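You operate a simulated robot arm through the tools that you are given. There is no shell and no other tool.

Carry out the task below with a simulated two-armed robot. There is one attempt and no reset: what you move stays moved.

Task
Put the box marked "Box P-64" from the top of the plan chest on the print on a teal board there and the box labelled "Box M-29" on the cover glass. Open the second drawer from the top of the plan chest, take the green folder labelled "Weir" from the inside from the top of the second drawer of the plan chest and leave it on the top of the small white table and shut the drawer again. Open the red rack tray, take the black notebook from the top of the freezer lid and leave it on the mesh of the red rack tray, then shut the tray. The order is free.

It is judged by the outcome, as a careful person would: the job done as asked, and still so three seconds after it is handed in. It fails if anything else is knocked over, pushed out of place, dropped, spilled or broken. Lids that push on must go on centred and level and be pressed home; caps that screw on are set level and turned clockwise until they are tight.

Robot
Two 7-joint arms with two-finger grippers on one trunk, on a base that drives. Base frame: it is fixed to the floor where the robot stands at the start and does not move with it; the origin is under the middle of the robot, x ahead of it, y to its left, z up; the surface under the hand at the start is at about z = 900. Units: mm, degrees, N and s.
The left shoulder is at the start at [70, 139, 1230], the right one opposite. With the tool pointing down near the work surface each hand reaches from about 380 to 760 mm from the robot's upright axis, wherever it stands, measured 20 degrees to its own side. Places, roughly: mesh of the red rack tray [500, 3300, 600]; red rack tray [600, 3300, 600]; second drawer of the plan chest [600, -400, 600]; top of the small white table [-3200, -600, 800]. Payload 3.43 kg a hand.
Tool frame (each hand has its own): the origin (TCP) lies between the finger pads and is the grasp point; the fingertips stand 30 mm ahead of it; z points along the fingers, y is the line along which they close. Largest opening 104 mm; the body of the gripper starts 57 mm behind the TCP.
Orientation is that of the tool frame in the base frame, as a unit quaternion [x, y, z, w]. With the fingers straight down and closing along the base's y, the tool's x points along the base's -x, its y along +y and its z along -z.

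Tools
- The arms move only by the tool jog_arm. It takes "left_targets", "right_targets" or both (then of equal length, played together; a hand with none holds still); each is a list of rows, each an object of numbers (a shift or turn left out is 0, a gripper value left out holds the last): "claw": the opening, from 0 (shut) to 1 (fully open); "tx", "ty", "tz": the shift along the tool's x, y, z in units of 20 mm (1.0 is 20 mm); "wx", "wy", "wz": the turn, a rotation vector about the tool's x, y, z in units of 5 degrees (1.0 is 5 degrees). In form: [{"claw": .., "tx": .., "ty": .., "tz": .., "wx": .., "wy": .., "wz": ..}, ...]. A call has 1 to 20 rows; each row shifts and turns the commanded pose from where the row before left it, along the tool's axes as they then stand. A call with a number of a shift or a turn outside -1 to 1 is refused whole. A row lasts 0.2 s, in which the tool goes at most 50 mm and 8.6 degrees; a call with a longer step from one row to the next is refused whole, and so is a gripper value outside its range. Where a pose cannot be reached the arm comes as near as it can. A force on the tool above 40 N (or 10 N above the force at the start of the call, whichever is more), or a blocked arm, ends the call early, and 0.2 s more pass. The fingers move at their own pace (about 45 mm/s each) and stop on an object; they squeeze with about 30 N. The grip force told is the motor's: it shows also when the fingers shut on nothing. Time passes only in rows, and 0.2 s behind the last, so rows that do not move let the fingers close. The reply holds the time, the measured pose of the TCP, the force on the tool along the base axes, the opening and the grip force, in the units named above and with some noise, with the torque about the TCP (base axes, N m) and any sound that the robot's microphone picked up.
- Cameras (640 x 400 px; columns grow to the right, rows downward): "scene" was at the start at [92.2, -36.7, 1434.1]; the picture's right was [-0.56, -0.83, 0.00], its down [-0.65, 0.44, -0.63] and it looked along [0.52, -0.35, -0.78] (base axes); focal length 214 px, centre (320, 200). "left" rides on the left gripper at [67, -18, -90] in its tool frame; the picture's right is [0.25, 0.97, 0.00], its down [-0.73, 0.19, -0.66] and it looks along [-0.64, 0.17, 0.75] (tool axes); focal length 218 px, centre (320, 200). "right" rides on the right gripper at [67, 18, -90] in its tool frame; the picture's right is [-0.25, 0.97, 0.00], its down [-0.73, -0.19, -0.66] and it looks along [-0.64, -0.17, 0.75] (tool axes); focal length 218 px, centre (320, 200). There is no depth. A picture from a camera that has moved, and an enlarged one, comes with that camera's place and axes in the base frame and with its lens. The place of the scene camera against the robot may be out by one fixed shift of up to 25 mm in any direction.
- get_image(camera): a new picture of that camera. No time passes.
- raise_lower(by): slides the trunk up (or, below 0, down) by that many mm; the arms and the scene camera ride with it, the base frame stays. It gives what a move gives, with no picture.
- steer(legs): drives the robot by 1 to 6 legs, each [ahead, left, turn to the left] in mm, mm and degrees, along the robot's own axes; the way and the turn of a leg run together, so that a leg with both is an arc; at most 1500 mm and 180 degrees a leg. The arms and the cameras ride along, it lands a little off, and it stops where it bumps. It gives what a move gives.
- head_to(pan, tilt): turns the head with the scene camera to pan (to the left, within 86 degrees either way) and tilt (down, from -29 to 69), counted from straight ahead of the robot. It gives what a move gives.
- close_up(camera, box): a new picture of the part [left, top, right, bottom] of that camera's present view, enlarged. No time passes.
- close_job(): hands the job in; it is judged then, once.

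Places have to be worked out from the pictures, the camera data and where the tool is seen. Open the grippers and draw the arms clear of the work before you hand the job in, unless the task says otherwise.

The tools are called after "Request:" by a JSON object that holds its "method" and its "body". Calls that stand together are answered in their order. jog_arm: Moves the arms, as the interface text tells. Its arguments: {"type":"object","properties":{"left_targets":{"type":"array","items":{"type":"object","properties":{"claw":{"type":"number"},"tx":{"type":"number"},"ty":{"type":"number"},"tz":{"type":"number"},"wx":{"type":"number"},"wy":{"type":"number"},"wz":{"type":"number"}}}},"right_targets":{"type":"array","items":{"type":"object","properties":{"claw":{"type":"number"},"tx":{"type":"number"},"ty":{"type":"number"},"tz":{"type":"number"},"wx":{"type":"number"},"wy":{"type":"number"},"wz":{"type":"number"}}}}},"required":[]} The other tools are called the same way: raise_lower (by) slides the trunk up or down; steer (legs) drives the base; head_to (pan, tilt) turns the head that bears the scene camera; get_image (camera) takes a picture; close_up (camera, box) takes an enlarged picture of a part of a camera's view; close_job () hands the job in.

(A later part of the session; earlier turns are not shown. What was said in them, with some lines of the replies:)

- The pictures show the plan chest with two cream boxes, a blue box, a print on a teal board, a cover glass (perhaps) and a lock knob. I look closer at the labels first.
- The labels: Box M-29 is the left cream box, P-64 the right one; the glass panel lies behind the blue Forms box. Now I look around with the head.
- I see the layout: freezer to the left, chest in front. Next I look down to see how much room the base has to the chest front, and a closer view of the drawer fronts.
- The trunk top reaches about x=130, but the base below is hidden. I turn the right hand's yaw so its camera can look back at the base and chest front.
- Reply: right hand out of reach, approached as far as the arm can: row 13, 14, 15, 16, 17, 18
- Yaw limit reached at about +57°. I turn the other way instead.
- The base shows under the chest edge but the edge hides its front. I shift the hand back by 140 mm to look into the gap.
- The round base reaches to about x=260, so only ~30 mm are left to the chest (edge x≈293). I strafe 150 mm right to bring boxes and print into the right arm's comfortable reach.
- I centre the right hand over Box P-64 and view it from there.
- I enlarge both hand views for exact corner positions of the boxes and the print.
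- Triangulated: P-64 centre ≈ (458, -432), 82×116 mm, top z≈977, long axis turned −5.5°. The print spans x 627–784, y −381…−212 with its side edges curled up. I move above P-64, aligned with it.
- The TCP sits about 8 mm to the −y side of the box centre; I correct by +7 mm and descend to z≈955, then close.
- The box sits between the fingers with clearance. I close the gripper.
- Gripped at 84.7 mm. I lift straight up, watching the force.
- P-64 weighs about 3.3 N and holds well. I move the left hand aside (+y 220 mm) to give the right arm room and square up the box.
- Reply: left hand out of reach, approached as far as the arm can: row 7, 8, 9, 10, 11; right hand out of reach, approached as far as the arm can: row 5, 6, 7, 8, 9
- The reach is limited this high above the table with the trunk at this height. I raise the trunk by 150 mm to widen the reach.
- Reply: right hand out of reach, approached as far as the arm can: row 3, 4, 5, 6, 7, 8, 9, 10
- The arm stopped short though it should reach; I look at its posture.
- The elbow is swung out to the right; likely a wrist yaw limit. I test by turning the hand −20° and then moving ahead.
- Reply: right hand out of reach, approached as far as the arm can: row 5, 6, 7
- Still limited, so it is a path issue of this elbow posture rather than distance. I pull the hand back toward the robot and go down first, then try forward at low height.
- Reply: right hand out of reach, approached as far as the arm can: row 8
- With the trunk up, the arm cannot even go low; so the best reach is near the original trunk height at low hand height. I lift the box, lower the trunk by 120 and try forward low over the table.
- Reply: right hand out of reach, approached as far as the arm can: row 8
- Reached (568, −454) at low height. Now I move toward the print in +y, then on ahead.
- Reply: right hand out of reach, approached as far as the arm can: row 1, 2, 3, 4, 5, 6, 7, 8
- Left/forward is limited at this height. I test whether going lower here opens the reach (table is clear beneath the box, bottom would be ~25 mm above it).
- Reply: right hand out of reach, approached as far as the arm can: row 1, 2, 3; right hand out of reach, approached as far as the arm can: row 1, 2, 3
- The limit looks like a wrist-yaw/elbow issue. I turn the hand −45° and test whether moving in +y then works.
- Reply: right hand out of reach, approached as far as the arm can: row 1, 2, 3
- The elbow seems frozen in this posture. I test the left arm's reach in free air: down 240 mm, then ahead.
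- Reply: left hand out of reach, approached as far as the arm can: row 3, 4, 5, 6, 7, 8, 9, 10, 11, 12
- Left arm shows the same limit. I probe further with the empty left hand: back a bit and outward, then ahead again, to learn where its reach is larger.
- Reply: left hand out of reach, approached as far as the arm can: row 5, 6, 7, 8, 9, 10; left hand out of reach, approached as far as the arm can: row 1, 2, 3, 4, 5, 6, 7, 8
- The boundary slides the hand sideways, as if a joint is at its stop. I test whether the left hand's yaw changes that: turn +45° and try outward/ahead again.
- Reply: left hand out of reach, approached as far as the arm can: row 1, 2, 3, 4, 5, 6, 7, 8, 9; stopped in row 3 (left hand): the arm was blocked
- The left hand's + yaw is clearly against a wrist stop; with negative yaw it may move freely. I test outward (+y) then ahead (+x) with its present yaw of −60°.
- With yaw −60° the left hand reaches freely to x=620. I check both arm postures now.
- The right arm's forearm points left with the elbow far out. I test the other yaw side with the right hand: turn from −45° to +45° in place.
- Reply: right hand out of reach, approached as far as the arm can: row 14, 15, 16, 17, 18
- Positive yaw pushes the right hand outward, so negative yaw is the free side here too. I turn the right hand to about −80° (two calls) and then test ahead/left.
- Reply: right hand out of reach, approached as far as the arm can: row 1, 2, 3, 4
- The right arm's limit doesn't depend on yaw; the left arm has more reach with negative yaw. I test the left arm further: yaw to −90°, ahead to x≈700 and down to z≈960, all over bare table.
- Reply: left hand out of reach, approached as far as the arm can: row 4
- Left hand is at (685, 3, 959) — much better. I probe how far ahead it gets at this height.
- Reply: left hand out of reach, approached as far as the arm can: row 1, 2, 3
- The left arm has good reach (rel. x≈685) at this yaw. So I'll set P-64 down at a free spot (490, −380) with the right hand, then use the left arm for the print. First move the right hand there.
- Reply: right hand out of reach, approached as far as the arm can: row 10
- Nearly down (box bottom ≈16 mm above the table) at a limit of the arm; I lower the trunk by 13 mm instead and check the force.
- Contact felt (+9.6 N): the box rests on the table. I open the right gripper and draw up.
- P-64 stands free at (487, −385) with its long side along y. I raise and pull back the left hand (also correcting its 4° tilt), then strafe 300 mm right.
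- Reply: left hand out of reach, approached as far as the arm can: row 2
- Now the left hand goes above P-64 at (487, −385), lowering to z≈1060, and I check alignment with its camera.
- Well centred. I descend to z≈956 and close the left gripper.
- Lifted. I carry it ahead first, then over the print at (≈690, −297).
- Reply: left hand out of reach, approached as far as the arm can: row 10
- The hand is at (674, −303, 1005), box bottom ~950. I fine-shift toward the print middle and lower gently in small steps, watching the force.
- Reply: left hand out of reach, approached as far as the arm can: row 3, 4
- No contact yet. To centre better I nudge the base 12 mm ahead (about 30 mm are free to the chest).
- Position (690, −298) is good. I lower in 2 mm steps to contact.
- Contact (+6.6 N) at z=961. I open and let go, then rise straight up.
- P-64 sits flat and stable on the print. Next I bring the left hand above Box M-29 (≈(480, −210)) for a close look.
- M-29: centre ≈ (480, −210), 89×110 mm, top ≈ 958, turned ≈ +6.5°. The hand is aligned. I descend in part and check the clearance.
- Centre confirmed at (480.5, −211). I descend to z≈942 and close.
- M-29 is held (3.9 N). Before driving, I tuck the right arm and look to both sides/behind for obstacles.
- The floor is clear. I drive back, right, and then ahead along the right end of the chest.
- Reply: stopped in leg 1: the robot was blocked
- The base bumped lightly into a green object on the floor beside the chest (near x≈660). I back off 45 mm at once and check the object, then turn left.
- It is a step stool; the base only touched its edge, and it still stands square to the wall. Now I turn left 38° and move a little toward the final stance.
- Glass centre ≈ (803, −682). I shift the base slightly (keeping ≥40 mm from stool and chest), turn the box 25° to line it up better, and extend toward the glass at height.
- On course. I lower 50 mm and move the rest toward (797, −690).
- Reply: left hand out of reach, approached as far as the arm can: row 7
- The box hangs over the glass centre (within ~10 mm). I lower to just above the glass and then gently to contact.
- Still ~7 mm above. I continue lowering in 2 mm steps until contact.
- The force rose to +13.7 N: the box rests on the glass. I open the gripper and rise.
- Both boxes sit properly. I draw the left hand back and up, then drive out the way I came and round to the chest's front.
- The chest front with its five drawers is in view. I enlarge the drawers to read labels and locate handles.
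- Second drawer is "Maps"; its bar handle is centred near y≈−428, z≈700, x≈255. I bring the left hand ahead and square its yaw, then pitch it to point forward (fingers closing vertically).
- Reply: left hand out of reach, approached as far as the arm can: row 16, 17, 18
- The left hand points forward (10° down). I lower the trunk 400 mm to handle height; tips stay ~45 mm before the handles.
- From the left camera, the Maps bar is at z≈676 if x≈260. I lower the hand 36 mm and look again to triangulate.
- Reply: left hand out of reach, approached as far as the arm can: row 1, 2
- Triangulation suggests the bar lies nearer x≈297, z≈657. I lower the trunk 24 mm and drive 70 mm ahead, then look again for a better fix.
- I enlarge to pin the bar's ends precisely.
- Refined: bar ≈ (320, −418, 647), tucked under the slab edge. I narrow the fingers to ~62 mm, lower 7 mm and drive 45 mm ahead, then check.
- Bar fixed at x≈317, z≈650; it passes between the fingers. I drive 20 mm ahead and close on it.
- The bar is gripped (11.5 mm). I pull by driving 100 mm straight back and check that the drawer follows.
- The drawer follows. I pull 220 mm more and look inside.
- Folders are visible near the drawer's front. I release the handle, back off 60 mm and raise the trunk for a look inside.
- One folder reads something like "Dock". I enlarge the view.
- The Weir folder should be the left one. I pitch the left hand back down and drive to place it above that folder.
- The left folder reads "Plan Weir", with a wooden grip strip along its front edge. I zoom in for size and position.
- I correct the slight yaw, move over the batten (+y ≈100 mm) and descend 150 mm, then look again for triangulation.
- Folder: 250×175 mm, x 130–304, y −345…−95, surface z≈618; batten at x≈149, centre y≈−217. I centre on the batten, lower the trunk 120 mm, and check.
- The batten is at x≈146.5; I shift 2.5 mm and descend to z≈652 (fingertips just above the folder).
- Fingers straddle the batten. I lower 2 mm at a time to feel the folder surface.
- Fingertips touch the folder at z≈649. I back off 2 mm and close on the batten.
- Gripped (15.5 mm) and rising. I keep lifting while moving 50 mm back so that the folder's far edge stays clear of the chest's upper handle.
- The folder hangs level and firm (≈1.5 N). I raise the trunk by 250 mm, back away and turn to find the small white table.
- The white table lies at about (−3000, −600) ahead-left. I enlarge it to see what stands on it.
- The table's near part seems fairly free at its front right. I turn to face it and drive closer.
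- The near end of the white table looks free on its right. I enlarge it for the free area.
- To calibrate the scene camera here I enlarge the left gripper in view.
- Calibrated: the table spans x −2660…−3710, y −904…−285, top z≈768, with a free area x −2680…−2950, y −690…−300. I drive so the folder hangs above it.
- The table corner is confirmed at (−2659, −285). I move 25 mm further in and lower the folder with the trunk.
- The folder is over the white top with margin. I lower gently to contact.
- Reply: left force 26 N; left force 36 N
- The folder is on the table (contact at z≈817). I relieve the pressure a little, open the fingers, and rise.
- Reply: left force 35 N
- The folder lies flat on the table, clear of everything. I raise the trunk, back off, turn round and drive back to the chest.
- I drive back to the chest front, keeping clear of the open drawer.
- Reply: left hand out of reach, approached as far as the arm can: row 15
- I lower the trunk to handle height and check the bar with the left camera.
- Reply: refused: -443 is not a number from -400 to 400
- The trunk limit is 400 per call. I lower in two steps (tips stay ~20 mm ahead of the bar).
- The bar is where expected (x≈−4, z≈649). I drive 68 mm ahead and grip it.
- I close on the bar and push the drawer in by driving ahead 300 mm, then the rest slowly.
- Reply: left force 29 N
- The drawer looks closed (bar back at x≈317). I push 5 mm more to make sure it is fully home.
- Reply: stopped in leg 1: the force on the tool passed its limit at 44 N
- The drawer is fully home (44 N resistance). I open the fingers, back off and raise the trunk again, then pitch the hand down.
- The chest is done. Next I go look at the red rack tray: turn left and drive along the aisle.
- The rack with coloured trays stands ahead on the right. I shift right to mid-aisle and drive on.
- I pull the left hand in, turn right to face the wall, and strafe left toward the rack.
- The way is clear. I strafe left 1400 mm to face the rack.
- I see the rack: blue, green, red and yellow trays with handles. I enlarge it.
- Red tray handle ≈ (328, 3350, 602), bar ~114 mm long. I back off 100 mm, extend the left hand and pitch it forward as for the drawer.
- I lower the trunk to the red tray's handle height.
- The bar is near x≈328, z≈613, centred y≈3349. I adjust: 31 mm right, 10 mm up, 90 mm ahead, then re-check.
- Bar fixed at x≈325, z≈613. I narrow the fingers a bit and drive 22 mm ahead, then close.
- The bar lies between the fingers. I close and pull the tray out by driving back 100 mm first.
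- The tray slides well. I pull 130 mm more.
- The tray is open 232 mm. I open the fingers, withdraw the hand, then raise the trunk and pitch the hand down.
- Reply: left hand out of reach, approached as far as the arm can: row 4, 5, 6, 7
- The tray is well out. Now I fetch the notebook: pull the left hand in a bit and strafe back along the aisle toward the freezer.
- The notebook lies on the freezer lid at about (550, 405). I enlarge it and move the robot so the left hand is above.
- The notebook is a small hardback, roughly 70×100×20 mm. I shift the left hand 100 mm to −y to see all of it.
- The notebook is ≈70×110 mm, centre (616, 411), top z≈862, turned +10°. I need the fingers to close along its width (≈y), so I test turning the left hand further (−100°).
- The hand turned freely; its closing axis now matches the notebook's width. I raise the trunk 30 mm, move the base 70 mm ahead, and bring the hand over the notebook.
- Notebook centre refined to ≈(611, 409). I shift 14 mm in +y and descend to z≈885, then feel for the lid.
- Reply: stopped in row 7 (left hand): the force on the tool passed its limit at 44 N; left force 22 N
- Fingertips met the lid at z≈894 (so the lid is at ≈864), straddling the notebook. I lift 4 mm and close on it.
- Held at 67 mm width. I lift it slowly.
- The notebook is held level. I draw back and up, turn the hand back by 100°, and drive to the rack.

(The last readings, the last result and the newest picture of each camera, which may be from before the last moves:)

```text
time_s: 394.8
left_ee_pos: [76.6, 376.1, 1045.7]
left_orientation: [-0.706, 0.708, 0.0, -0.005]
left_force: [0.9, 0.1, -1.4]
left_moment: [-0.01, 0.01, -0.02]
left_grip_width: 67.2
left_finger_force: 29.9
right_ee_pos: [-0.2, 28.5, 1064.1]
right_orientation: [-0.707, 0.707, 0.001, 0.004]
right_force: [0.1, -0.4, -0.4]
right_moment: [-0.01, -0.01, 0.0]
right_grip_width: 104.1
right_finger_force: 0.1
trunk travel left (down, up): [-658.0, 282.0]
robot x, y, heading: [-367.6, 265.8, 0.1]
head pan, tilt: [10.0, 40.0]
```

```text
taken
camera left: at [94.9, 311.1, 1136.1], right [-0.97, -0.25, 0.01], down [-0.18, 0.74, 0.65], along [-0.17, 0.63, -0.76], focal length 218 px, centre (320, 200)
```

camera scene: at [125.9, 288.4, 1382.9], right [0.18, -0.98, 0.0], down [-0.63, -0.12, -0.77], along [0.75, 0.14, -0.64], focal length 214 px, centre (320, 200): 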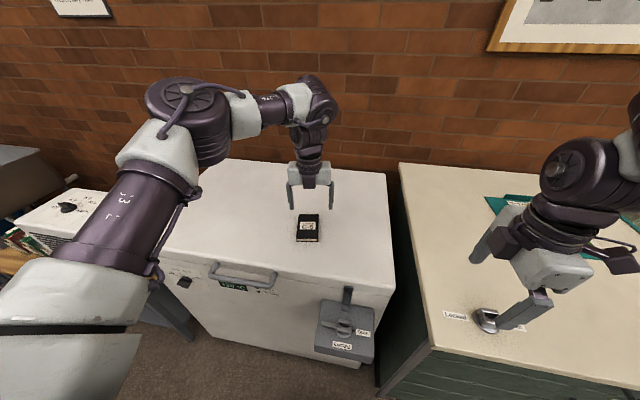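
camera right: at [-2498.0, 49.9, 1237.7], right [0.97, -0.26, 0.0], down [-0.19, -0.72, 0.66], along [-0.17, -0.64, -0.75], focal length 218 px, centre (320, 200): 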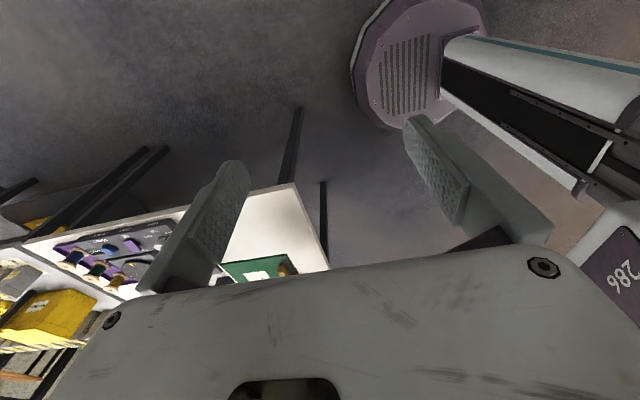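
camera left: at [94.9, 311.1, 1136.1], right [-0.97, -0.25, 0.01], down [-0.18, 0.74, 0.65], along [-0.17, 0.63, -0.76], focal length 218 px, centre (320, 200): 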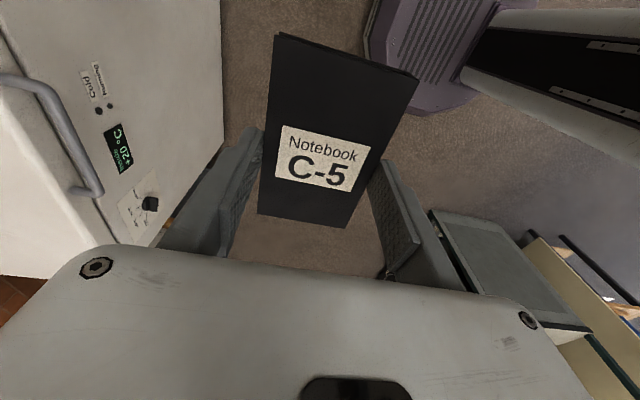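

I strafe left along the aisle toward the rack.

Request:
{"method": "steer", "body": {"legs": [[0, 1450, 0]]}}

Request:
{"method": "steer", "body": {"legs": [[0, 1300, 0]]}}

Request:
{"method": "head_to", "body": {"pan": 15, "tilt": 45}}

Request:
{"method": "get_image", "body": {"camera": "scene"}}

```text
time_s: 401.9
left_ee_pos: [90.1, 1797.9, 1045.7]
left_orientation: [-0.701, 0.713, -0.001, -0.004]
left_force: [-0.1, -0.1, -1.0]
left_moment: [-0.04, -0.03, 0.02]
left_grip_width: 67.2
left_finger_force: 30.2
right_ee_pos: [7.0, 1449.6, 1064.6]
right_orientation: [-0.701, 0.713, 0.0, 0.004]
right_force: [0.6, 0.7, 0.2]
right_moment: [0.01, 0.02, 0.0]
right_grip_width: 104.0
right_finger_force: 0.0
trunk travel left (down, up): [-658.0, 282.0]
robot x, y, heading: [-350.3, 1691.1, -1.0]
head pan, tilt: [10.0, 40.0]
```

```text
time_s: 408.4
left_ee_pos: [103.6, 3092.1, 1046.2]
left_orientation: [-0.704, 0.711, 0.0, -0.004]
left_force: [-0.6, 0.3, -1.6]
left_moment: [-0.01, 0.0, 0.0]
left_grip_width: 67.4
left_finger_force: 30.6
right_ee_pos: [23.7, 2744.0, 1063.1]
right_orientation: [-0.704, 0.71, 0.001, 0.004]
right_force: [0.4, 0.0, 0.6]
right_moment: [0.01, -0.01, 0.02]
right_grip_width: 103.7
right_finger_force: 0.0
trunk travel left (down, up): [-658.0, 282.0]
robot x, y, heading: [-335.7, 2979.4, -0.6]
head pan, tilt: [10.0, 40.0]
```

```text
time_s: 409.0
left_ee_pos: [105.1, 3091.4, 1046.0]
left_orientation: [-0.703, 0.712, -0.001, -0.004]
left_force: [0.2, 0.6, -1.5]
left_moment: [0.02, 0.03, 0.0]
left_grip_width: 67.3
left_finger_force: 29.9
right_ee_pos: [24.5, 2744.0, 1064.3]
right_orientation: [-0.703, 0.711, -0.001, 0.005]
right_force: [0.6, 0.3, -0.7]
right_moment: [-0.03, -0.05, 0.0]
right_grip_width: 103.9
right_finger_force: 0.0
trunk travel left (down, up): [-658.0, 282.0]
robot x, y, heading: [-339.2, 2983.6, -0.7]
head pan, tilt: [15.0, 45.0]
```

```text
taken
camera scene: at [-230.4, 3010.1, 1375.7], right [0.25, -0.97, 0.0], down [-0.68, -0.18, -0.71], along [0.68, 0.18, -0.71], focal length 214 px, centre (320, 200)
```

scene: 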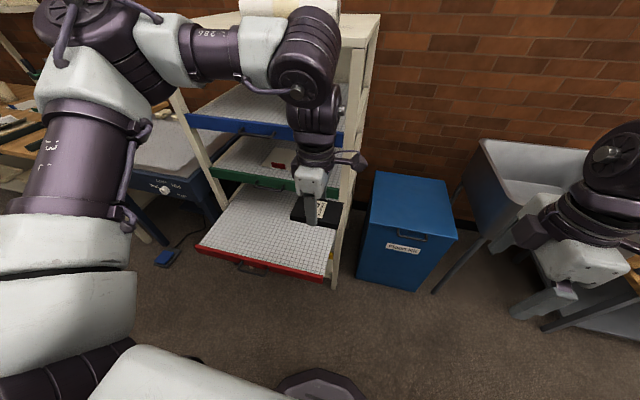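

The tray lies at y 3080–3594 with its lip at x≈128. I strafe 207 mm more and bring the notebook over the mesh at ≈(225, 3340).

Request:
{"method": "steer", "body": {"legs": [[0, 207, 0.6]]}}

Request:
{"method": "jog_arm", "body": {"left_targets": [{"tz": 1}, {"tz": 1}, {"tz": 1}, {"tz": 1}, {"ty": -1, "tx": -0.35}, {"ty": -1, "tx": -0.35}, {"ty": -1, "tx": -0.35}, {"ty": -1, "tx": -0.35}, {"ty": -1, "tx": -0.35}, {"ty": -1, "tx": -0.35}]}}

Request:
{"method": "get_image", "body": {"camera": "left"}}

Request:
{"method": "get_image", "body": {"camera": "scene"}}

```text
time_s: 410.6
left_ee_pos: [104.3, 3299.6, 1046.3]
left_orientation: [-0.707, 0.707, -0.001, -0.005]
left_force: [-0.2, 0.8, -0.9]
left_moment: [0.02, -0.02, 0.0]
left_grip_width: 67.1
left_finger_force: 30.2
right_ee_pos: [28.2, 2949.9, 1063.4]
right_orientation: [-0.707, 0.707, 0.001, 0.005]
right_force: [0.1, -0.6, 0.0]
right_moment: [0.0, 0.0, 0.01]
right_grip_width: 104.3
right_finger_force: 0.1
trunk travel left (down, up): [-658.0, 282.0]
robot x, y, heading: [-334.7, 3189.1, 0.2]
head pan, tilt: [15.0, 45.0]
```

```text
time_s: 412.8
left_ee_pos: [225.2, 3340.4, 964.3]
left_orientation: [-0.707, 0.708, -0.002, -0.006]
left_force: [0.1, -0.5, -0.5]
left_moment: [0.04, 0.0, 0.03]
left_grip_width: 67.0
left_finger_force: 30.7
right_ee_pos: [28.3, 2951.2, 1064.3]
right_orientation: [0.707, -0.707, -0.001, -0.004]
right_force: [0.5, -0.2, 0.5]
right_moment: [-0.01, 0.02, -0.02]
right_grip_width: 104.3
right_finger_force: 0.1
trunk travel left (down, up): [-658.0, 282.0]
robot x, y, heading: [-337.2, 3185.6, -0.2]
head pan, tilt: [15.0, 45.0]
```

```text
taken
camera left: at [244.1, 3274.5, 1054.1], right [-0.97, -0.25, 0.01], down [-0.18, 0.74, 0.65], along [-0.17, 0.63, -0.76], focal length 218 px, centre (320, 200)
```

left: 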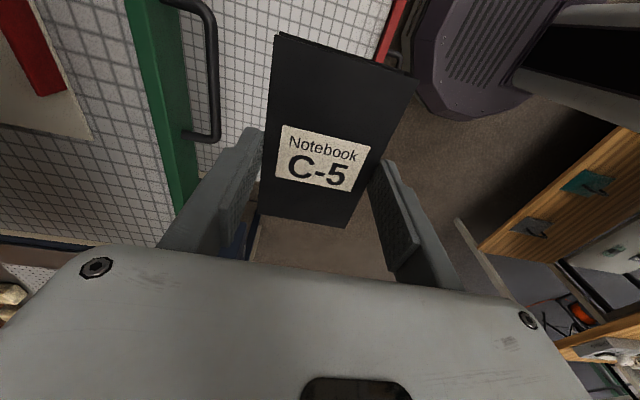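

```text
taken
camera scene: at [-228.9, 3214.8, 1375.6], right [0.26, -0.97, 0.0], down [-0.68, -0.18, -0.71], along [0.68, 0.18, -0.71], focal length 214 px, centre (320, 200)
```

scene: 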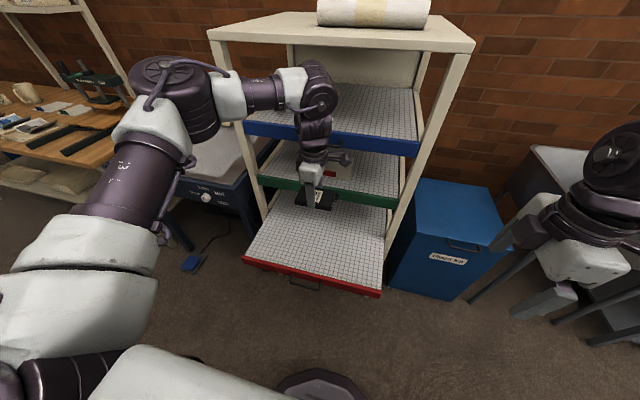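

Clear of the upper handles. I lower the trunk 280 mm and check again.

Request:
{"method": "raise_lower", "body": {"by": -275}}

Request:
{"method": "get_image", "body": {"camera": "left"}}

Request:
{"method": "get_image", "body": {"camera": "scene"}}

```text
time_s: 415.6
left_ee_pos: [225.3, 3339.7, 689.7]
left_orientation: [-0.706, 0.708, -0.001, -0.004]
left_force: [0.1, 0.0, -0.1]
left_moment: [0.01, -0.02, 0.04]
left_grip_width: 67.2
left_finger_force: 30.1
right_ee_pos: [27.0, 2951.0, 789.3]
right_orientation: [0.707, -0.707, 0.001, -0.005]
right_force: [0.8, -1.2, 0.5]
right_moment: [0.02, 0.01, -0.01]
right_grip_width: 103.9
right_finger_force: 0.1
trunk travel left (down, up): [-383.0, 557.0]
robot x, y, heading: [-333.3, 3187.6, 0.1]
head pan, tilt: [15.0, 45.0]
```

```text
taken
camera left: at [243.1, 3274.4, 779.6], right [-0.97, -0.25, 0.01], down [-0.19, 0.74, 0.65], along [-0.17, 0.63, -0.76], focal length 218 px, centre (320, 200)
```

left: 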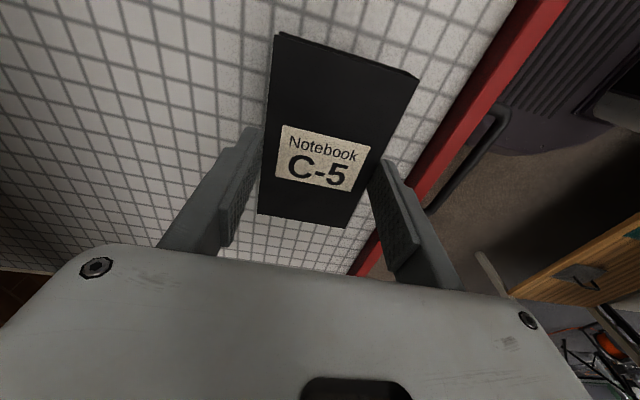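

```text
taken
camera scene: at [-229.9, 3215.0, 1100.7], right [0.26, -0.97, 0.0], down [-0.68, -0.18, -0.71], along [0.68, 0.18, -0.71], focal length 214 px, centre (320, 200)
```

scene: 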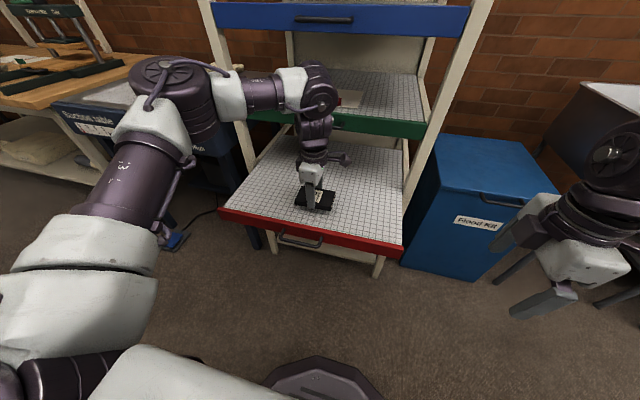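

The notebook hangs ~30 mm above the mesh. I lower it in small steps to contact.

Request:
{"method": "jog_arm", "body": {"left_targets": [{"tz": 0.4}, {"tz": 0.4}]}}

Request:
{"method": "jog_arm", "body": {"left_targets": [{"tz": 0.2}, {"tz": 0.2}]}}

Request:
{"method": "close_up", "body": {"camera": "scene", "box": [250, 130, 390, 250]}}

```text
time_s: 416.2
left_ee_pos: [224.8, 3340.0, 674.8]
left_orientation: [-0.706, 0.708, 0.0, -0.005]
left_force: [0.0, 0.1, -1.4]
left_moment: [0.01, -0.01, -0.02]
left_grip_width: 67.1
left_finger_force: 30.3
right_ee_pos: [28.1, 2951.0, 788.3]
right_orientation: [-0.707, 0.707, 0.001, 0.004]
right_force: [-0.6, -0.3, 0.1]
right_moment: [-0.01, 0.0, -0.01]
right_grip_width: 103.8
right_finger_force: 0.1
trunk travel left (down, up): [-383.0, 557.0]
robot x, y, heading: [-337.8, 3188.1, -0.0]
head pan, tilt: [15.0, 45.0]
```

```text
time_s: 416.8
left_ee_pos: [225.2, 3340.3, 664.4]
left_orientation: [-0.705, 0.709, -0.001, -0.005]
left_force: [0.0, -0.2, -1.0]
left_moment: [-0.02, 0.0, 0.02]
left_grip_width: 67.2
left_finger_force: 29.7
right_ee_pos: [27.9, 2950.2, 789.2]
right_orientation: [0.707, -0.707, 0.0, -0.006]
right_force: [0.6, 0.5, -0.6]
right_moment: [0.01, 0.02, 0.0]
right_grip_width: 104.3
right_finger_force: 0.1
trunk travel left (down, up): [-383.0, 557.0]
robot x, y, heading: [-333.9, 3187.3, 0.3]
head pan, tilt: [15.0, 45.0]
```

```text
3.33 times, centred on (320, 190) of scene
camera zoom: at [-229.7, 3215.0, 1100.7], right [0.26, -0.97, 0.0], down [-0.68, -0.18, -0.71], along [0.68, 0.18, -0.71], focal length 715 px, centre (320, 233)
```

zoom: 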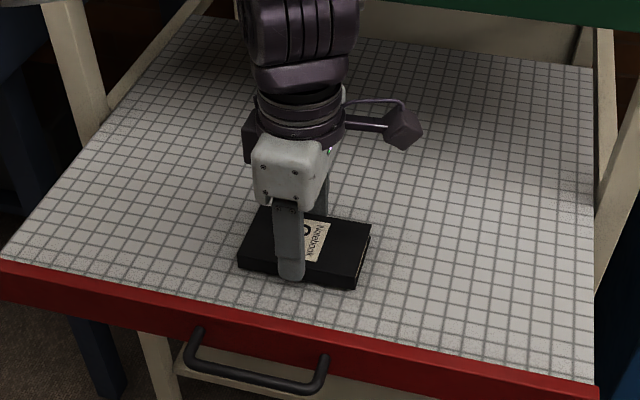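

The notebook is only a few mm above the mesh now. I continue in 2 mm steps.

Request:
{"method": "jog_arm", "body": {"left_targets": [{"tz": 0.1}, {"tz": 0.1}]}}

Request:
{"method": "jog_arm", "body": {"left_targets": [{"tz": 0.1}, {"tz": 0.1}]}}

```text
time_s: 417.4
left_ee_pos: [225.7, 3341.0, 660.3]
left_orientation: [-0.707, 0.708, -0.001, -0.005]
left_force: [0.7, 0.7, -1.2]
left_moment: [0.01, -0.01, -0.01]
left_grip_width: 67.2
left_finger_force: 30.2
right_ee_pos: [28.2, 2951.0, 789.6]
right_orientation: [-0.707, 0.707, -0.001, 0.005]
right_force: [0.0, -0.4, -0.5]
right_moment: [0.02, 0.02, -0.02]
right_grip_width: 104.3
right_finger_force: 0.1
trunk travel left (down, up): [-383.0, 557.0]
robot x, y, heading: [-338.8, 3187.4, -0.1]
head pan, tilt: [15.0, 45.0]
```

```text
time_s: 418.0
left_ee_pos: [223.9, 3340.5, 659.2]
left_orientation: [-0.707, 0.708, -0.002, -0.003]
left_force: [1.1, 2.5, 18.6]
left_moment: [0.83, 0.01, -0.02]
left_grip_width: 67.1
left_finger_force: 30.3
right_ee_pos: [26.0, 2950.1, 789.4]
right_orientation: [-0.707, 0.707, -0.001, 0.005]
right_force: [0.3, -0.3, -0.5]
right_moment: [-0.04, -0.02, -0.02]
right_grip_width: 103.9
right_finger_force: 0.1
trunk travel left (down, up): [-383.0, 557.0]
robot x, y, heading: [-336.9, 3185.9, 0.1]
head pan, tilt: [15.0, 45.0]
```

Contact (18.6 N). I relieve slightly, open the fingers and rise.

Request:
{"method": "jog_arm", "body": {"left_targets": [{"tz": -0.08}, {"claw": 1}, {"claw": 1}, {"claw": 1}, {"claw": 1}]}}

Request:
{"method": "jog_arm", "body": {"left_targets": [{"tz": -0.4}, {"tz": -0.6}, {"tz": -1}, {"tz": -1}, {"tz": -1}]}}

Request:
{"method": "close_up", "body": {"camera": "scene", "box": [220, 120, 420, 260]}}

Request:
{"method": "get_image", "body": {"camera": "left"}}

```text
time_s: 419.2
left_ee_pos: [225.2, 3339.6, 660.4]
left_orientation: [-0.707, 0.708, -0.002, -0.005]
left_force: [0.4, 1.5, 6.7]
left_moment: [0.09, -0.36, 0.04]
left_grip_width: 102.9
left_finger_force: 0.1
right_ee_pos: [26.5, 2951.5, 789.3]
right_orientation: [-0.707, 0.707, 0.0, 0.005]
right_force: [0.7, -0.4, 0.4]
right_moment: [0.03, 0.0, 0.03]
right_grip_width: 104.0
right_finger_force: 0.1
trunk travel left (down, up): [-383.0, 557.0]
robot x, y, heading: [-337.9, 3185.0, 0.3]
head pan, tilt: [15.0, 45.0]
```

```text
time_s: 420.4
left_ee_pos: [225.7, 3341.5, 740.5]
left_orientation: [-0.707, 0.707, -0.001, -0.004]
left_force: [0.4, 0.1, 0.2]
left_moment: [0.01, 0.01, 0.04]
left_grip_width: 104.2
left_finger_force: 0.1
right_ee_pos: [27.9, 2952.2, 788.6]
right_orientation: [-0.707, 0.707, 0.0, 0.005]
right_force: [0.3, 0.7, -0.3]
right_moment: [0.01, -0.01, 0.0]
right_grip_width: 104.0
right_finger_force: 0.1
trunk travel left (down, up): [-383.0, 557.0]
robot x, y, heading: [-335.7, 3186.6, -0.1]
head pan, tilt: [15.0, 45.0]
```

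```text
2.86 times, centred on (320, 190) of scene
camera zoom: at [-230.4, 3214.8, 1100.7], right [0.26, -0.97, 0.0], down [-0.68, -0.18, -0.71], along [0.68, 0.18, -0.71], focal length 613 px, centre (320, 229)
```

zoom: 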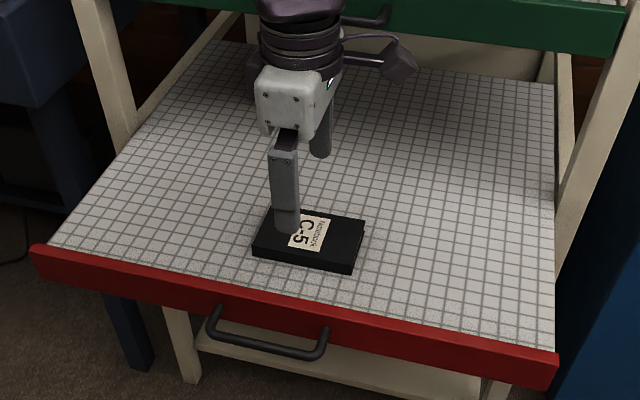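

```text
taken
camera left: at [243.6, 3274.5, 830.9], right [-0.97, -0.25, 0.01], down [-0.19, 0.73, 0.65], along [-0.17, 0.63, -0.76], focal length 218 px, centre (320, 200)
```

left: 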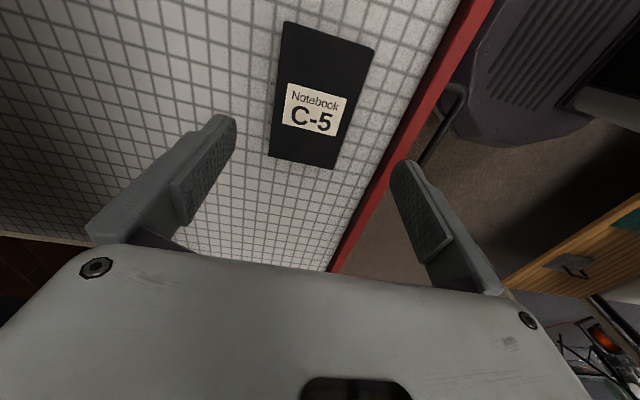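

The notebook lies flat on the mesh. Now I close the tray the same way: raise, back off, pitch the hand forward, then lower to the handle.

Request:
{"method": "raise_lower", "body": {"by": 290}}

Request:
{"method": "steer", "body": {"legs": [[-220, 0, 0]]}}

Request:
{"method": "jog_arm", "body": {"left_targets": [{"wx": 1, "claw": 0.5}, {"wx": 1}, {"wx": 1}, {"wx": 1}, {"wx": 1}, {"wx": 1}, {"wx": 1}, {"wx": 1}, {"wx": 1}, {"wx": 1}, {"wx": 1}, {"wx": 1}, {"wx": 1}, {"wx": 1}, {"wx": 1}]}}

```text
time_s: 423.4
left_ee_pos: [225.7, 3340.3, 1029.5]
left_orientation: [-0.706, 0.708, -0.002, -0.005]
left_force: [1.0, -0.4, 0.8]
left_moment: [-0.05, -0.01, -0.01]
left_grip_width: 104.0
left_finger_force: 0.0
right_ee_pos: [27.8, 2950.2, 1078.2]
right_orientation: [0.707, -0.707, -0.001, -0.005]
right_force: [0.3, 0.1, -0.2]
right_moment: [-0.01, 0.0, 0.02]
right_grip_width: 104.0
right_finger_force: 0.0
trunk travel left (down, up): [-673.0, 267.0]
robot x, y, heading: [-339.6, 3189.9, -0.1]
head pan, tilt: [15.0, 45.0]
```

```text
time_s: 425.0
left_ee_pos: [7.1, 3338.5, 1030.2]
left_orientation: [-0.705, 0.71, -0.001, -0.006]
left_force: [0.5, 0.6, -0.3]
left_moment: [0.01, 0.01, 0.0]
left_grip_width: 104.4
left_finger_force: 0.1
right_ee_pos: [-192.4, 2949.6, 1079.2]
right_orientation: [-0.705, 0.709, 0.001, 0.004]
right_force: [0.7, 0.1, -0.2]
right_moment: [0.05, -0.02, 0.0]
right_grip_width: 104.2
right_finger_force: 0.2
trunk travel left (down, up): [-673.0, 267.0]
robot x, y, heading: [-558.9, 3189.7, -0.3]
head pan, tilt: [15.0, 45.0]
```

```text
time_s: 428.2
left_ee_pos: [28.2, 3342.6, 1036.1]
left_orientation: [-0.562, 0.563, -0.433, 0.424]
left_force: [0.5, -0.6, -0.1]
left_moment: [-0.01, -0.01, -0.03]
left_grip_width: 52.4
left_finger_force: 0.2
left hand out of reach, approached as far as the arm can: row 15
right_ee_pos: [-193.2, 2950.3, 1079.4]
right_orientation: [-0.705, 0.709, 0.0, 0.004]
right_force: [-0.1, -0.5, 0.1]
right_moment: [0.0, 0.02, -0.02]
right_grip_width: 103.9
right_finger_force: 0.2
trunk travel left (down, up): [-673.0, 267.0]
robot x, y, heading: [-556.1, 3188.3, -0.3]
head pan, tilt: [15.0, 45.0]
```

I back off 15 mm more for clearance and lower to the handle height.

Request:
{"method": "steer", "body": {"legs": [[-15, 0, 0]]}}

Request:
{"method": "raise_lower", "body": {"by": -395}}

Request:
{"method": "raise_lower", "body": {"by": -23}}

Request:
{"method": "get_image", "body": {"camera": "left"}}

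Request:
{"method": "get_image", "body": {"camera": "scene"}}

```text
time_s: 429.0
left_ee_pos: [15.8, 3340.5, 1034.7]
left_orientation: [-0.563, 0.564, -0.431, 0.422]
left_force: [0.3, 0.1, 0.0]
left_moment: [-0.04, -0.03, 0.02]
left_grip_width: 51.9
left_finger_force: 0.2
right_ee_pos: [-205.4, 2950.1, 1075.7]
right_orientation: [-0.706, 0.708, 0.001, 0.003]
right_force: [1.0, 0.4, -0.4]
right_moment: [-0.03, 0.06, -0.01]
right_grip_width: 104.3
right_finger_force: 0.1
trunk travel left (down, up): [-673.0, 267.0]
robot x, y, heading: [-572.6, 3186.3, -0.3]
head pan, tilt: [15.0, 45.0]
```

```text
time_s: 432.8
left_ee_pos: [12.4, 3342.0, 642.2]
left_orientation: [-0.562, 0.564, -0.432, 0.423]
left_force: [-0.9, 0.0, 0.6]
left_moment: [0.04, -0.02, 0.01]
left_grip_width: 51.9
left_finger_force: 0.1
right_ee_pos: [-208.5, 2949.4, 684.2]
right_orientation: [-0.706, 0.708, 0.0, 0.005]
right_force: [0.2, -0.3, 0.4]
right_moment: [0.0, -0.02, 0.03]
right_grip_width: 103.8
right_finger_force: 0.1
trunk travel left (down, up): [-278.0, 662.0]
robot x, y, heading: [-568.7, 3189.1, -0.1]
head pan, tilt: [15.0, 45.0]
```

```text
time_s: 433.5
left_ee_pos: [12.1, 3341.7, 620.4]
left_orientation: [0.563, -0.563, 0.433, -0.424]
left_force: [1.2, 0.6, -0.3]
left_moment: [0.03, -0.02, 0.01]
left_grip_width: 52.2
left_finger_force: 0.0
right_ee_pos: [-208.7, 2949.7, 660.2]
right_orientation: [-0.706, 0.709, 0.0, 0.005]
right_force: [-0.2, -0.3, 0.3]
right_moment: [0.0, 0.03, 0.03]
right_grip_width: 104.1
right_finger_force: 0.0
trunk travel left (down, up): [-255.0, 685.0]
robot x, y, heading: [-569.4, 3190.8, -0.3]
head pan, tilt: [15.0, 45.0]
```

```text
taken
camera left: at [-69.9, 3275.9, 660.9], right [-0.26, -0.26, -0.93], down [-0.68, 0.73, -0.01], along [0.69, 0.63, -0.37], focal length 218 px, centre (320, 200)
```

left: 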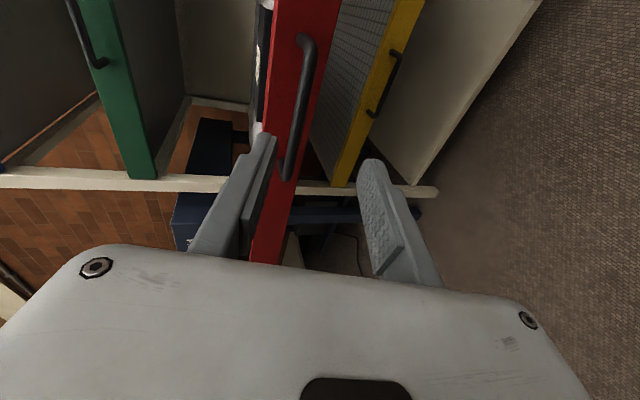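

```text
taken
camera scene: at [-464.8, 3215.0, 972.7], right [0.25, -0.97, 0.0], down [-0.68, -0.18, -0.71], along [0.68, 0.18, -0.71], focal length 214 px, centre (320, 200)
```

scene: 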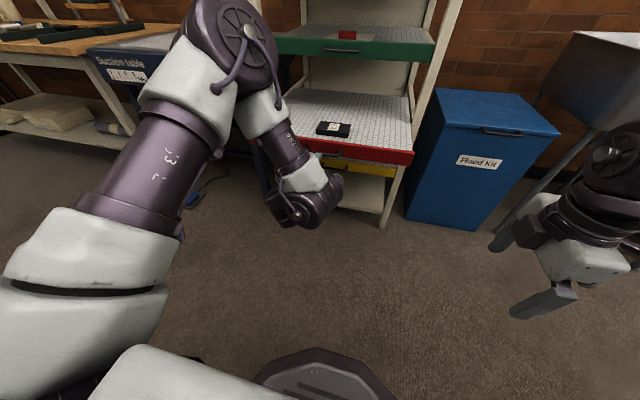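

The bar is where expected (x≈93, z≈613). I drive 60 mm ahead and grip it.

Request:
{"method": "steer", "body": {"legs": [[60, 0, 0.2]]}}

Request:
{"method": "get_image", "body": {"camera": "left"}}

Request:
{"method": "jog_arm", "body": {"left_targets": [{"claw": 0}, {"claw": 0}, {"claw": 0}, {"claw": 0}]}}

```text
time_s: 434.5
left_ee_pos: [74.1, 3343.7, 618.4]
left_orientation: [0.564, -0.562, 0.431, -0.423]
left_force: [-0.4, 0.0, -0.4]
left_moment: [-0.03, -0.02, 0.01]
left_grip_width: 51.8
left_finger_force: 0.1
right_ee_pos: [-145.7, 2952.1, 661.3]
right_orientation: [0.707, -0.707, -0.001, -0.004]
right_force: [0.4, 0.4, 0.3]
right_moment: [0.02, 0.02, -0.01]
right_grip_width: 104.2
right_finger_force: 0.1
trunk travel left (down, up): [-255.0, 685.0]
robot x, y, heading: [-513.0, 3188.6, 0.1]
head pan, tilt: [15.0, 45.0]
```

```text
taken
camera left: at [-8.4, 3277.4, 660.2], right [-0.26, -0.26, -0.93], down [-0.68, 0.73, -0.01], along [0.68, 0.63, -0.37], focal length 218 px, centre (320, 200)
```

left: 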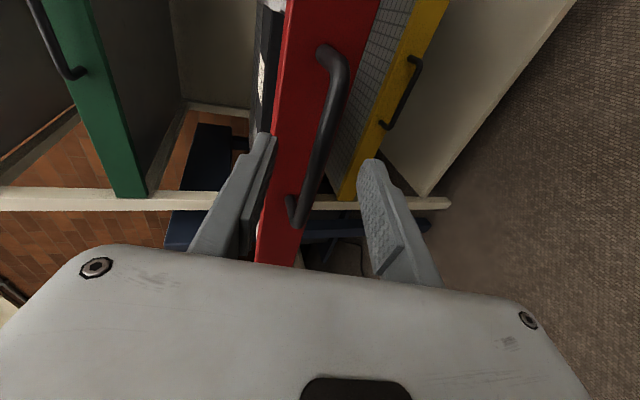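

```text
time_s: 435.5
left_ee_pos: [73.4, 3343.5, 620.3]
left_orientation: [-0.562, 0.563, -0.432, 0.426]
left_force: [-0.6, 0.4, 6.3]
left_moment: [0.29, -0.16, 0.02]
left_grip_width: 9.5
left_finger_force: 41.3
right_ee_pos: [-147.1, 2950.4, 660.3]
right_orientation: [-0.707, 0.708, 0.001, 0.004]
right_force: [-0.2, 0.7, 0.5]
right_moment: [-0.01, -0.03, -0.03]
right_grip_width: 104.0
right_finger_force: 0.0
trunk travel left (down, up): [-255.0, 685.0]
robot x, y, heading: [-510.1, 3188.3, -0.0]
head pan, tilt: [15.0, 45.0]
```

Gripped (9.5 mm). I push the tray in by driving ahead 215 mm, then the last bit.

Request:
{"method": "steer", "body": {"legs": [[215, 0, 0]]}}

Request:
{"method": "steer", "body": {"legs": [[14, 0, 0]]}}

Request:
{"method": "get_image", "body": {"camera": "scene"}}

Request:
{"method": "get_image", "body": {"camera": "left"}}

```text
time_s: 437.1
left_ee_pos: [290.6, 3343.7, 620.4]
left_orientation: [-0.562, 0.563, -0.431, 0.426]
left_force: [0.5, 10.5, 13.2]
left_moment: [0.46, -0.27, 0.32]
left_grip_width: 9.2
left_finger_force: 43.0
right_ee_pos: [70.3, 2951.0, 661.7]
right_orientation: [-0.706, 0.708, -0.001, 0.005]
right_force: [-0.5, -0.5, 0.3]
right_moment: [0.01, 0.0, -0.05]
right_grip_width: 103.8
right_finger_force: 0.0
trunk travel left (down, up): [-255.0, 685.0]
robot x, y, heading: [-293.9, 3190.7, -0.2]
head pan, tilt: [15.0, 45.0]
```

```text
time_s: 438.0
left_ee_pos: [300.8, 3344.0, 620.4]
left_orientation: [-0.562, 0.564, -0.43, 0.425]
left_force: [-6.8, -0.4, 3.9]
left_moment: [-0.01, -0.05, 0.36]
left_grip_width: 9.2
left_finger_force: 42.6
right_ee_pos: [83.6, 2950.5, 662.1]
right_orientation: [-0.707, 0.707, -0.001, 0.006]
right_force: [-0.3, 0.0, -0.3]
right_moment: [-0.04, 0.0, -0.03]
right_grip_width: 104.2
right_finger_force: 0.1
trunk travel left (down, up): [-255.0, 685.0]
robot x, y, heading: [-282.9, 3190.2, -0.2]
head pan, tilt: [15.0, 45.0]
stopped in leg 1: the force on the tool passed its limit at 60 N (the readings are from after the stop); the commanded pose is now the measured one
```

```text
taken
camera scene: at [-174.9, 3214.9, 972.8], right [0.26, -0.97, 0.0], down [-0.68, -0.18, -0.71], along [0.68, 0.18, -0.71], focal length 214 px, centre (320, 200)
```

scene: 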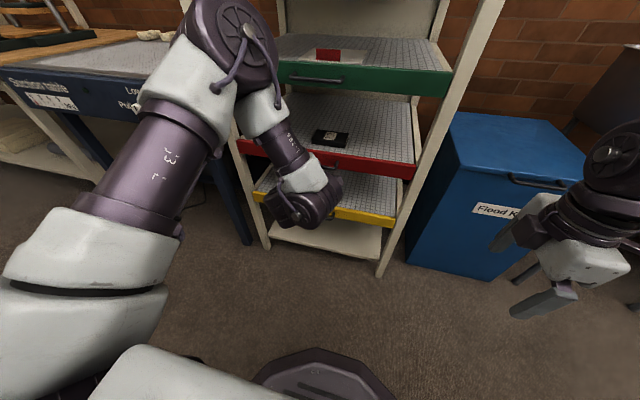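

```text
taken
camera left: at [218.7, 3277.4, 661.7], right [-0.26, -0.25, -0.93], down [-0.68, 0.73, -0.01], along [0.69, 0.63, -0.37], focal length 218 px, centre (320, 200)
```

left: 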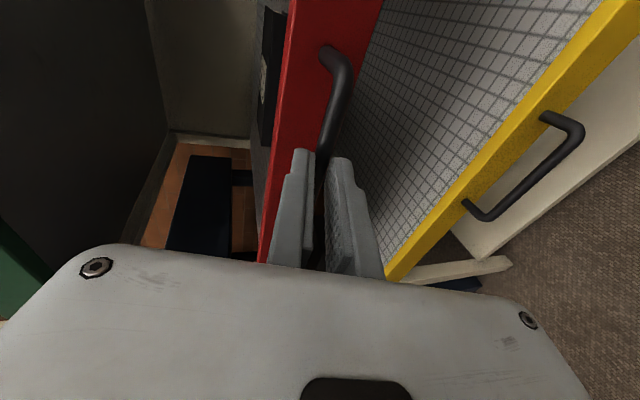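

The push met a firm stop (60 N). I open, back off a little and compare the red front with its neighbours.

Request:
{"method": "jog_arm", "body": {"left_targets": [{"claw": 0.45}, {"claw": 0.45}, {"claw": 0.45}]}}

Request:
{"method": "steer", "body": {"legs": [[-150, 0, 0]]}}

Request:
{"method": "get_image", "body": {"camera": "left"}}

Request:
{"method": "head_to", "body": {"pan": 5, "tilt": 30}}

Request:
{"method": "get_image", "body": {"camera": "scene"}}

```text
time_s: 438.8
left_ee_pos: [301.8, 3343.0, 617.9]
left_orientation: [-0.563, 0.565, -0.429, 0.424]
left_force: [0.9, -0.6, -0.1]
left_moment: [0.0, 0.02, -0.01]
left_grip_width: 46.8
left_finger_force: 0.1
right_ee_pos: [82.5, 2950.6, 661.4]
right_orientation: [0.708, -0.707, 0.001, -0.006]
right_force: [0.0, 0.0, 0.0]
right_moment: [0.01, 0.0, 0.03]
right_grip_width: 103.9
right_finger_force: 0.1
trunk travel left (down, up): [-255.0, 685.0]
robot x, y, heading: [-284.7, 3186.5, 0.5]
head pan, tilt: [15.0, 45.0]
```

```text
time_s: 440.2
left_ee_pos: [151.9, 3344.2, 620.4]
left_orientation: [-0.562, 0.565, -0.431, 0.424]
left_force: [-0.9, 0.7, -0.1]
left_moment: [0.0, 0.01, 0.01]
left_grip_width: 46.7
left_finger_force: 0.0
right_ee_pos: [-64.8, 2952.0, 662.3]
right_orientation: [-0.707, 0.707, -0.001, 0.004]
right_force: [-0.1, 0.6, 0.6]
right_moment: [0.04, 0.04, 0.01]
right_grip_width: 103.9
right_finger_force: 0.1
trunk travel left (down, up): [-255.0, 685.0]
robot x, y, heading: [-429.2, 3186.4, 0.0]
head pan, tilt: [15.0, 45.0]
```

```text
taken
camera left: at [70.4, 3277.7, 661.4], right [-0.26, -0.26, -0.93], down [-0.68, 0.73, -0.01], along [0.69, 0.63, -0.37], focal length 218 px, centre (320, 200)
```

left: 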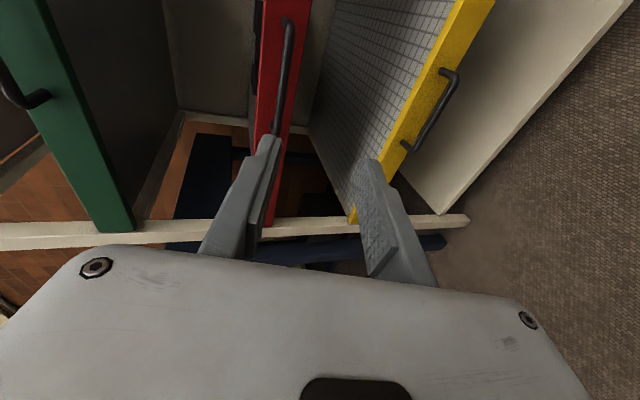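

```text
time_s: 440.9
left_ee_pos: [153.3, 3343.0, 619.5]
left_orientation: [-0.562, 0.565, -0.429, 0.425]
left_force: [0.7, -0.1, 0.0]
left_moment: [-0.03, 0.01, 0.0]
left_grip_width: 46.9
left_finger_force: 0.1
right_ee_pos: [-65.0, 2950.3, 659.5]
right_orientation: [0.708, -0.707, 0.0, -0.005]
right_force: [0.3, 0.0, -0.3]
right_moment: [-0.02, 0.01, 0.01]
right_grip_width: 103.9
right_finger_force: 0.1
trunk travel left (down, up): [-255.0, 685.0]
robot x, y, heading: [-427.8, 3189.2, -0.1]
head pan, tilt: [5.0, 30.0]
```

```text
taken
camera scene: at [-310.8, 3202.0, 995.2], right [0.09, -1.0, 0.0], down [-0.5, -0.04, -0.87], along [0.86, 0.08, -0.5], focal length 214 px, centre (320, 200)
```

scene: 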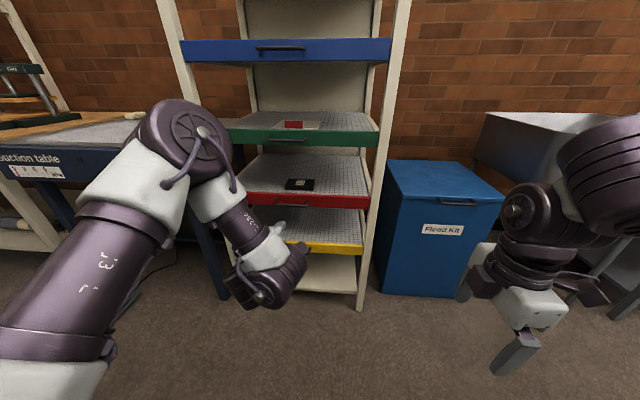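

I zoom in to compare the fronts of the trays.

Request:
{"method": "close_up", "body": {"camera": "scene", "box": [220, 100, 420, 280]}}

Request:
{"method": "close_up", "body": {"camera": "left", "box": [0, 0, 500, 260]}}

```text
2.22 times, centred on (320, 190) of scene
camera zoom: at [-310.8, 3202.0, 995.2], right [0.09, -1.0, 0.0], down [-0.5, -0.04, -0.87], along [0.86, 0.08, -0.5], focal length 477 px, centre (320, 222)
```

zoom: 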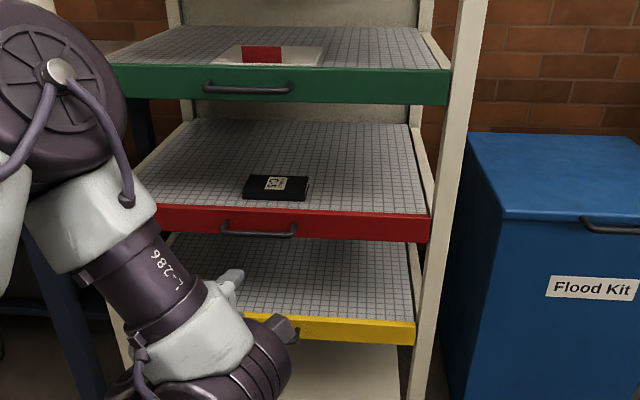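

```text
1.28 times, centred on (250, 130) of left
camera zoom: at [70.9, 3277.6, 661.0], right [-0.26, -0.25, -0.93], down [-0.68, 0.73, -0.01], along [0.69, 0.63, -0.37], focal length 279 px, centre (410, 290)
```

zoom: 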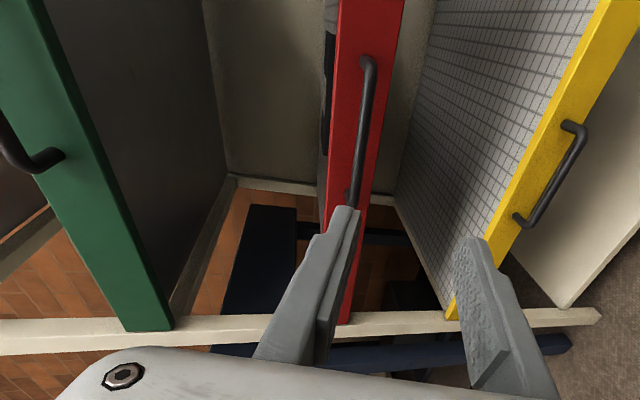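

The red front is flush with the green and yellow ones, notebook inside. I open the gripper, back off, raise the arms clear, and take a final look.

Request:
{"method": "steer", "body": {"legs": [[-100, 0, 0]]}}

Request:
{"method": "raise_lower", "body": {"by": 350}}

Request:
{"method": "jog_arm", "body": {"left_targets": [{"claw": 1, "wx": -1}, {"wx": -1}, {"wx": -1}, {"wx": -1}, {"wx": -1}, {"wx": -1}, {"wx": -1}, {"wx": -1}, {"wx": -1}, {"wx": -1}, {"wx": -1}, {"wx": -1}, {"wx": -1}, {"wx": -1}, {"wx": -1}]}}

Request:
{"method": "head_to", "body": {"pan": 0, "tilt": 30}}

Request:
{"method": "close_up", "body": {"camera": "scene", "box": [200, 100, 420, 320]}}

```text
time_s: 442.1
left_ee_pos: [52.5, 3342.9, 620.1]
left_orientation: [-0.562, 0.564, -0.43, 0.425]
left_force: [-0.4, -0.1, 0.8]
left_moment: [0.0, 0.03, 0.05]
left_grip_width: 46.8
left_finger_force: 0.1
right_ee_pos: [-165.4, 2950.2, 661.1]
right_orientation: [-0.707, 0.707, 0.0, 0.005]
right_force: [0.0, -0.4, -0.4]
right_moment: [-0.01, -0.02, 0.01]
right_grip_width: 103.8
right_finger_force: 0.1
trunk travel left (down, up): [-255.0, 685.0]
robot x, y, heading: [-531.6, 3188.7, -0.2]
head pan, tilt: [5.0, 30.0]
```

```text
time_s: 445.5
left_ee_pos: [53.1, 3342.4, 969.8]
left_orientation: [-0.563, 0.565, -0.43, 0.424]
left_force: [0.0, -1.2, 0.2]
left_moment: [-0.03, -0.01, 0.01]
left_grip_width: 46.9
left_finger_force: 0.1
right_ee_pos: [-163.3, 2950.6, 1010.5]
right_orientation: [-0.706, 0.708, -0.001, 0.005]
right_force: [0.2, 0.0, 0.8]
right_moment: [-0.02, -0.01, 0.03]
right_grip_width: 104.4
right_finger_force: 0.1
trunk travel left (down, up): [-605.0, 335.0]
robot x, y, heading: [-529.0, 3188.9, 0.3]
head pan, tilt: [5.0, 30.0]
```

```text
time_s: 448.7
left_ee_pos: [54.3, 3342.1, 969.1]
left_orientation: [-0.705, 0.709, 0.004, -0.006]
left_force: [0.0, 0.0, -0.4]
left_moment: [0.02, 0.02, 0.01]
left_grip_width: 103.8
left_finger_force: 0.1
right_ee_pos: [-163.6, 2950.8, 1010.7]
right_orientation: [-0.707, 0.708, -0.001, 0.005]
right_force: [-0.6, 0.4, 0.0]
right_moment: [0.02, 0.0, -0.01]
right_grip_width: 104.1
right_finger_force: 0.3
trunk travel left (down, up): [-605.0, 335.0]
robot x, y, heading: [-528.7, 3187.5, 0.1]
head pan, tilt: [5.0, 30.0]
```

```text
time_s: 449.4
left_ee_pos: [53.3, 3342.8, 969.9]
left_orientation: [-0.705, 0.71, 0.003, -0.004]
left_force: [0.4, -0.3, 0.4]
left_moment: [0.02, 0.02, 0.0]
left_grip_width: 103.9
left_finger_force: 0.1
right_ee_pos: [-164.1, 2951.0, 1011.1]
right_orientation: [0.708, -0.707, 0.0, -0.004]
right_force: [1.0, 0.4, -0.6]
right_moment: [-0.06, -0.02, -0.02]
right_grip_width: 103.9
right_finger_force: 0.1
trunk travel left (down, up): [-605.0, 335.0]
robot x, y, heading: [-530.3, 3188.7, -0.3]
head pan, tilt: [0.0, 30.0]
```

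```text
1.82 times, centred on (310, 210) of scene
camera zoom: at [-410.0, 3194.1, 1345.3], right [0.0, -1.0, 0.0], down [-0.5, 0.0, -0.87], along [0.87, 0.0, -0.5], focal length 390 px, centre (338, 182)
```

zoom: 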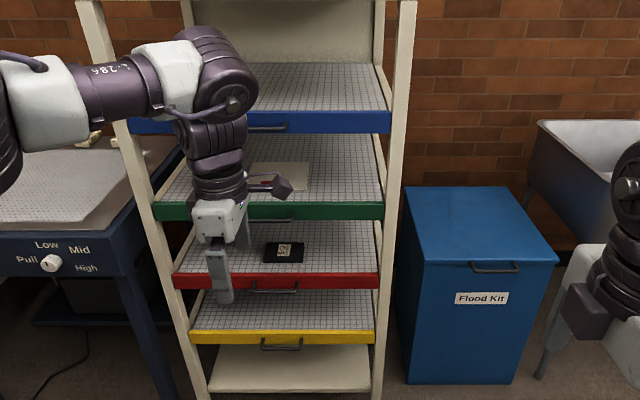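

I check the red tray's seating more precisely with a tighter zoom on the lips.

Request:
{"method": "close_up", "body": {"camera": "scene", "box": [290, 150, 360, 300]}}

```text
2.67 times, centred on (325, 225) of scene
camera zoom: at [-410.0, 3194.1, 1345.3], right [0.0, -1.0, 0.0], down [-0.5, 0.0, -0.87], along [0.87, 0.0, -0.5], focal length 572 px, centre (307, 133)
```

zoom: 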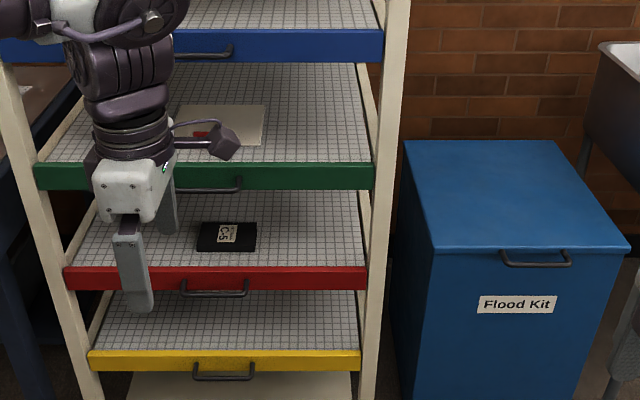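

Spacing of the four fronts is uniform within a millimetre, so the red tray is fully shut. Boxes, folder, drawer, notebook and tray are all done, both grippers are open and the arms are clear, so I hand the job in.

Request:
{"method": "close_job", "body": {}}

```text
The job is handed in.
```

The whole job is done and handed in. I don't know yet how it was judged.

- **Boxes:** "Box P-64" rests flat on the print on the teal board. "Box M-29" rests on the cover glass near its centre, turned about 20° to the glass edges.
- **Plan chest:** I opened the second drawer ("Maps") and took out the green "Weir" folder. It now lies on the near end of the small white table, and the drawer is shut until it resisted firmly.
- **Rack:** The black notebook (C-5) lies flat on the mesh of the red tray. The tray is shut, and its front lines up with the other trays to within about 1 mm.

There were three unplanned contacts:
- **Step stool:** The base bumped the step stool at the right end of the chest while I was going round to the glass. I stopped and backed off. It still stood square to the wall, though it may have shifted by a few millimetres.
- **White table and freezer lid:** I pressed harder than intended twice. It was about 35 N on the folder while setting it down, and about 44 N on the freezer lid while reaching for the notebook. Nothing visibly moved either time.

Both grippers are open and the arms are clear of the rack.
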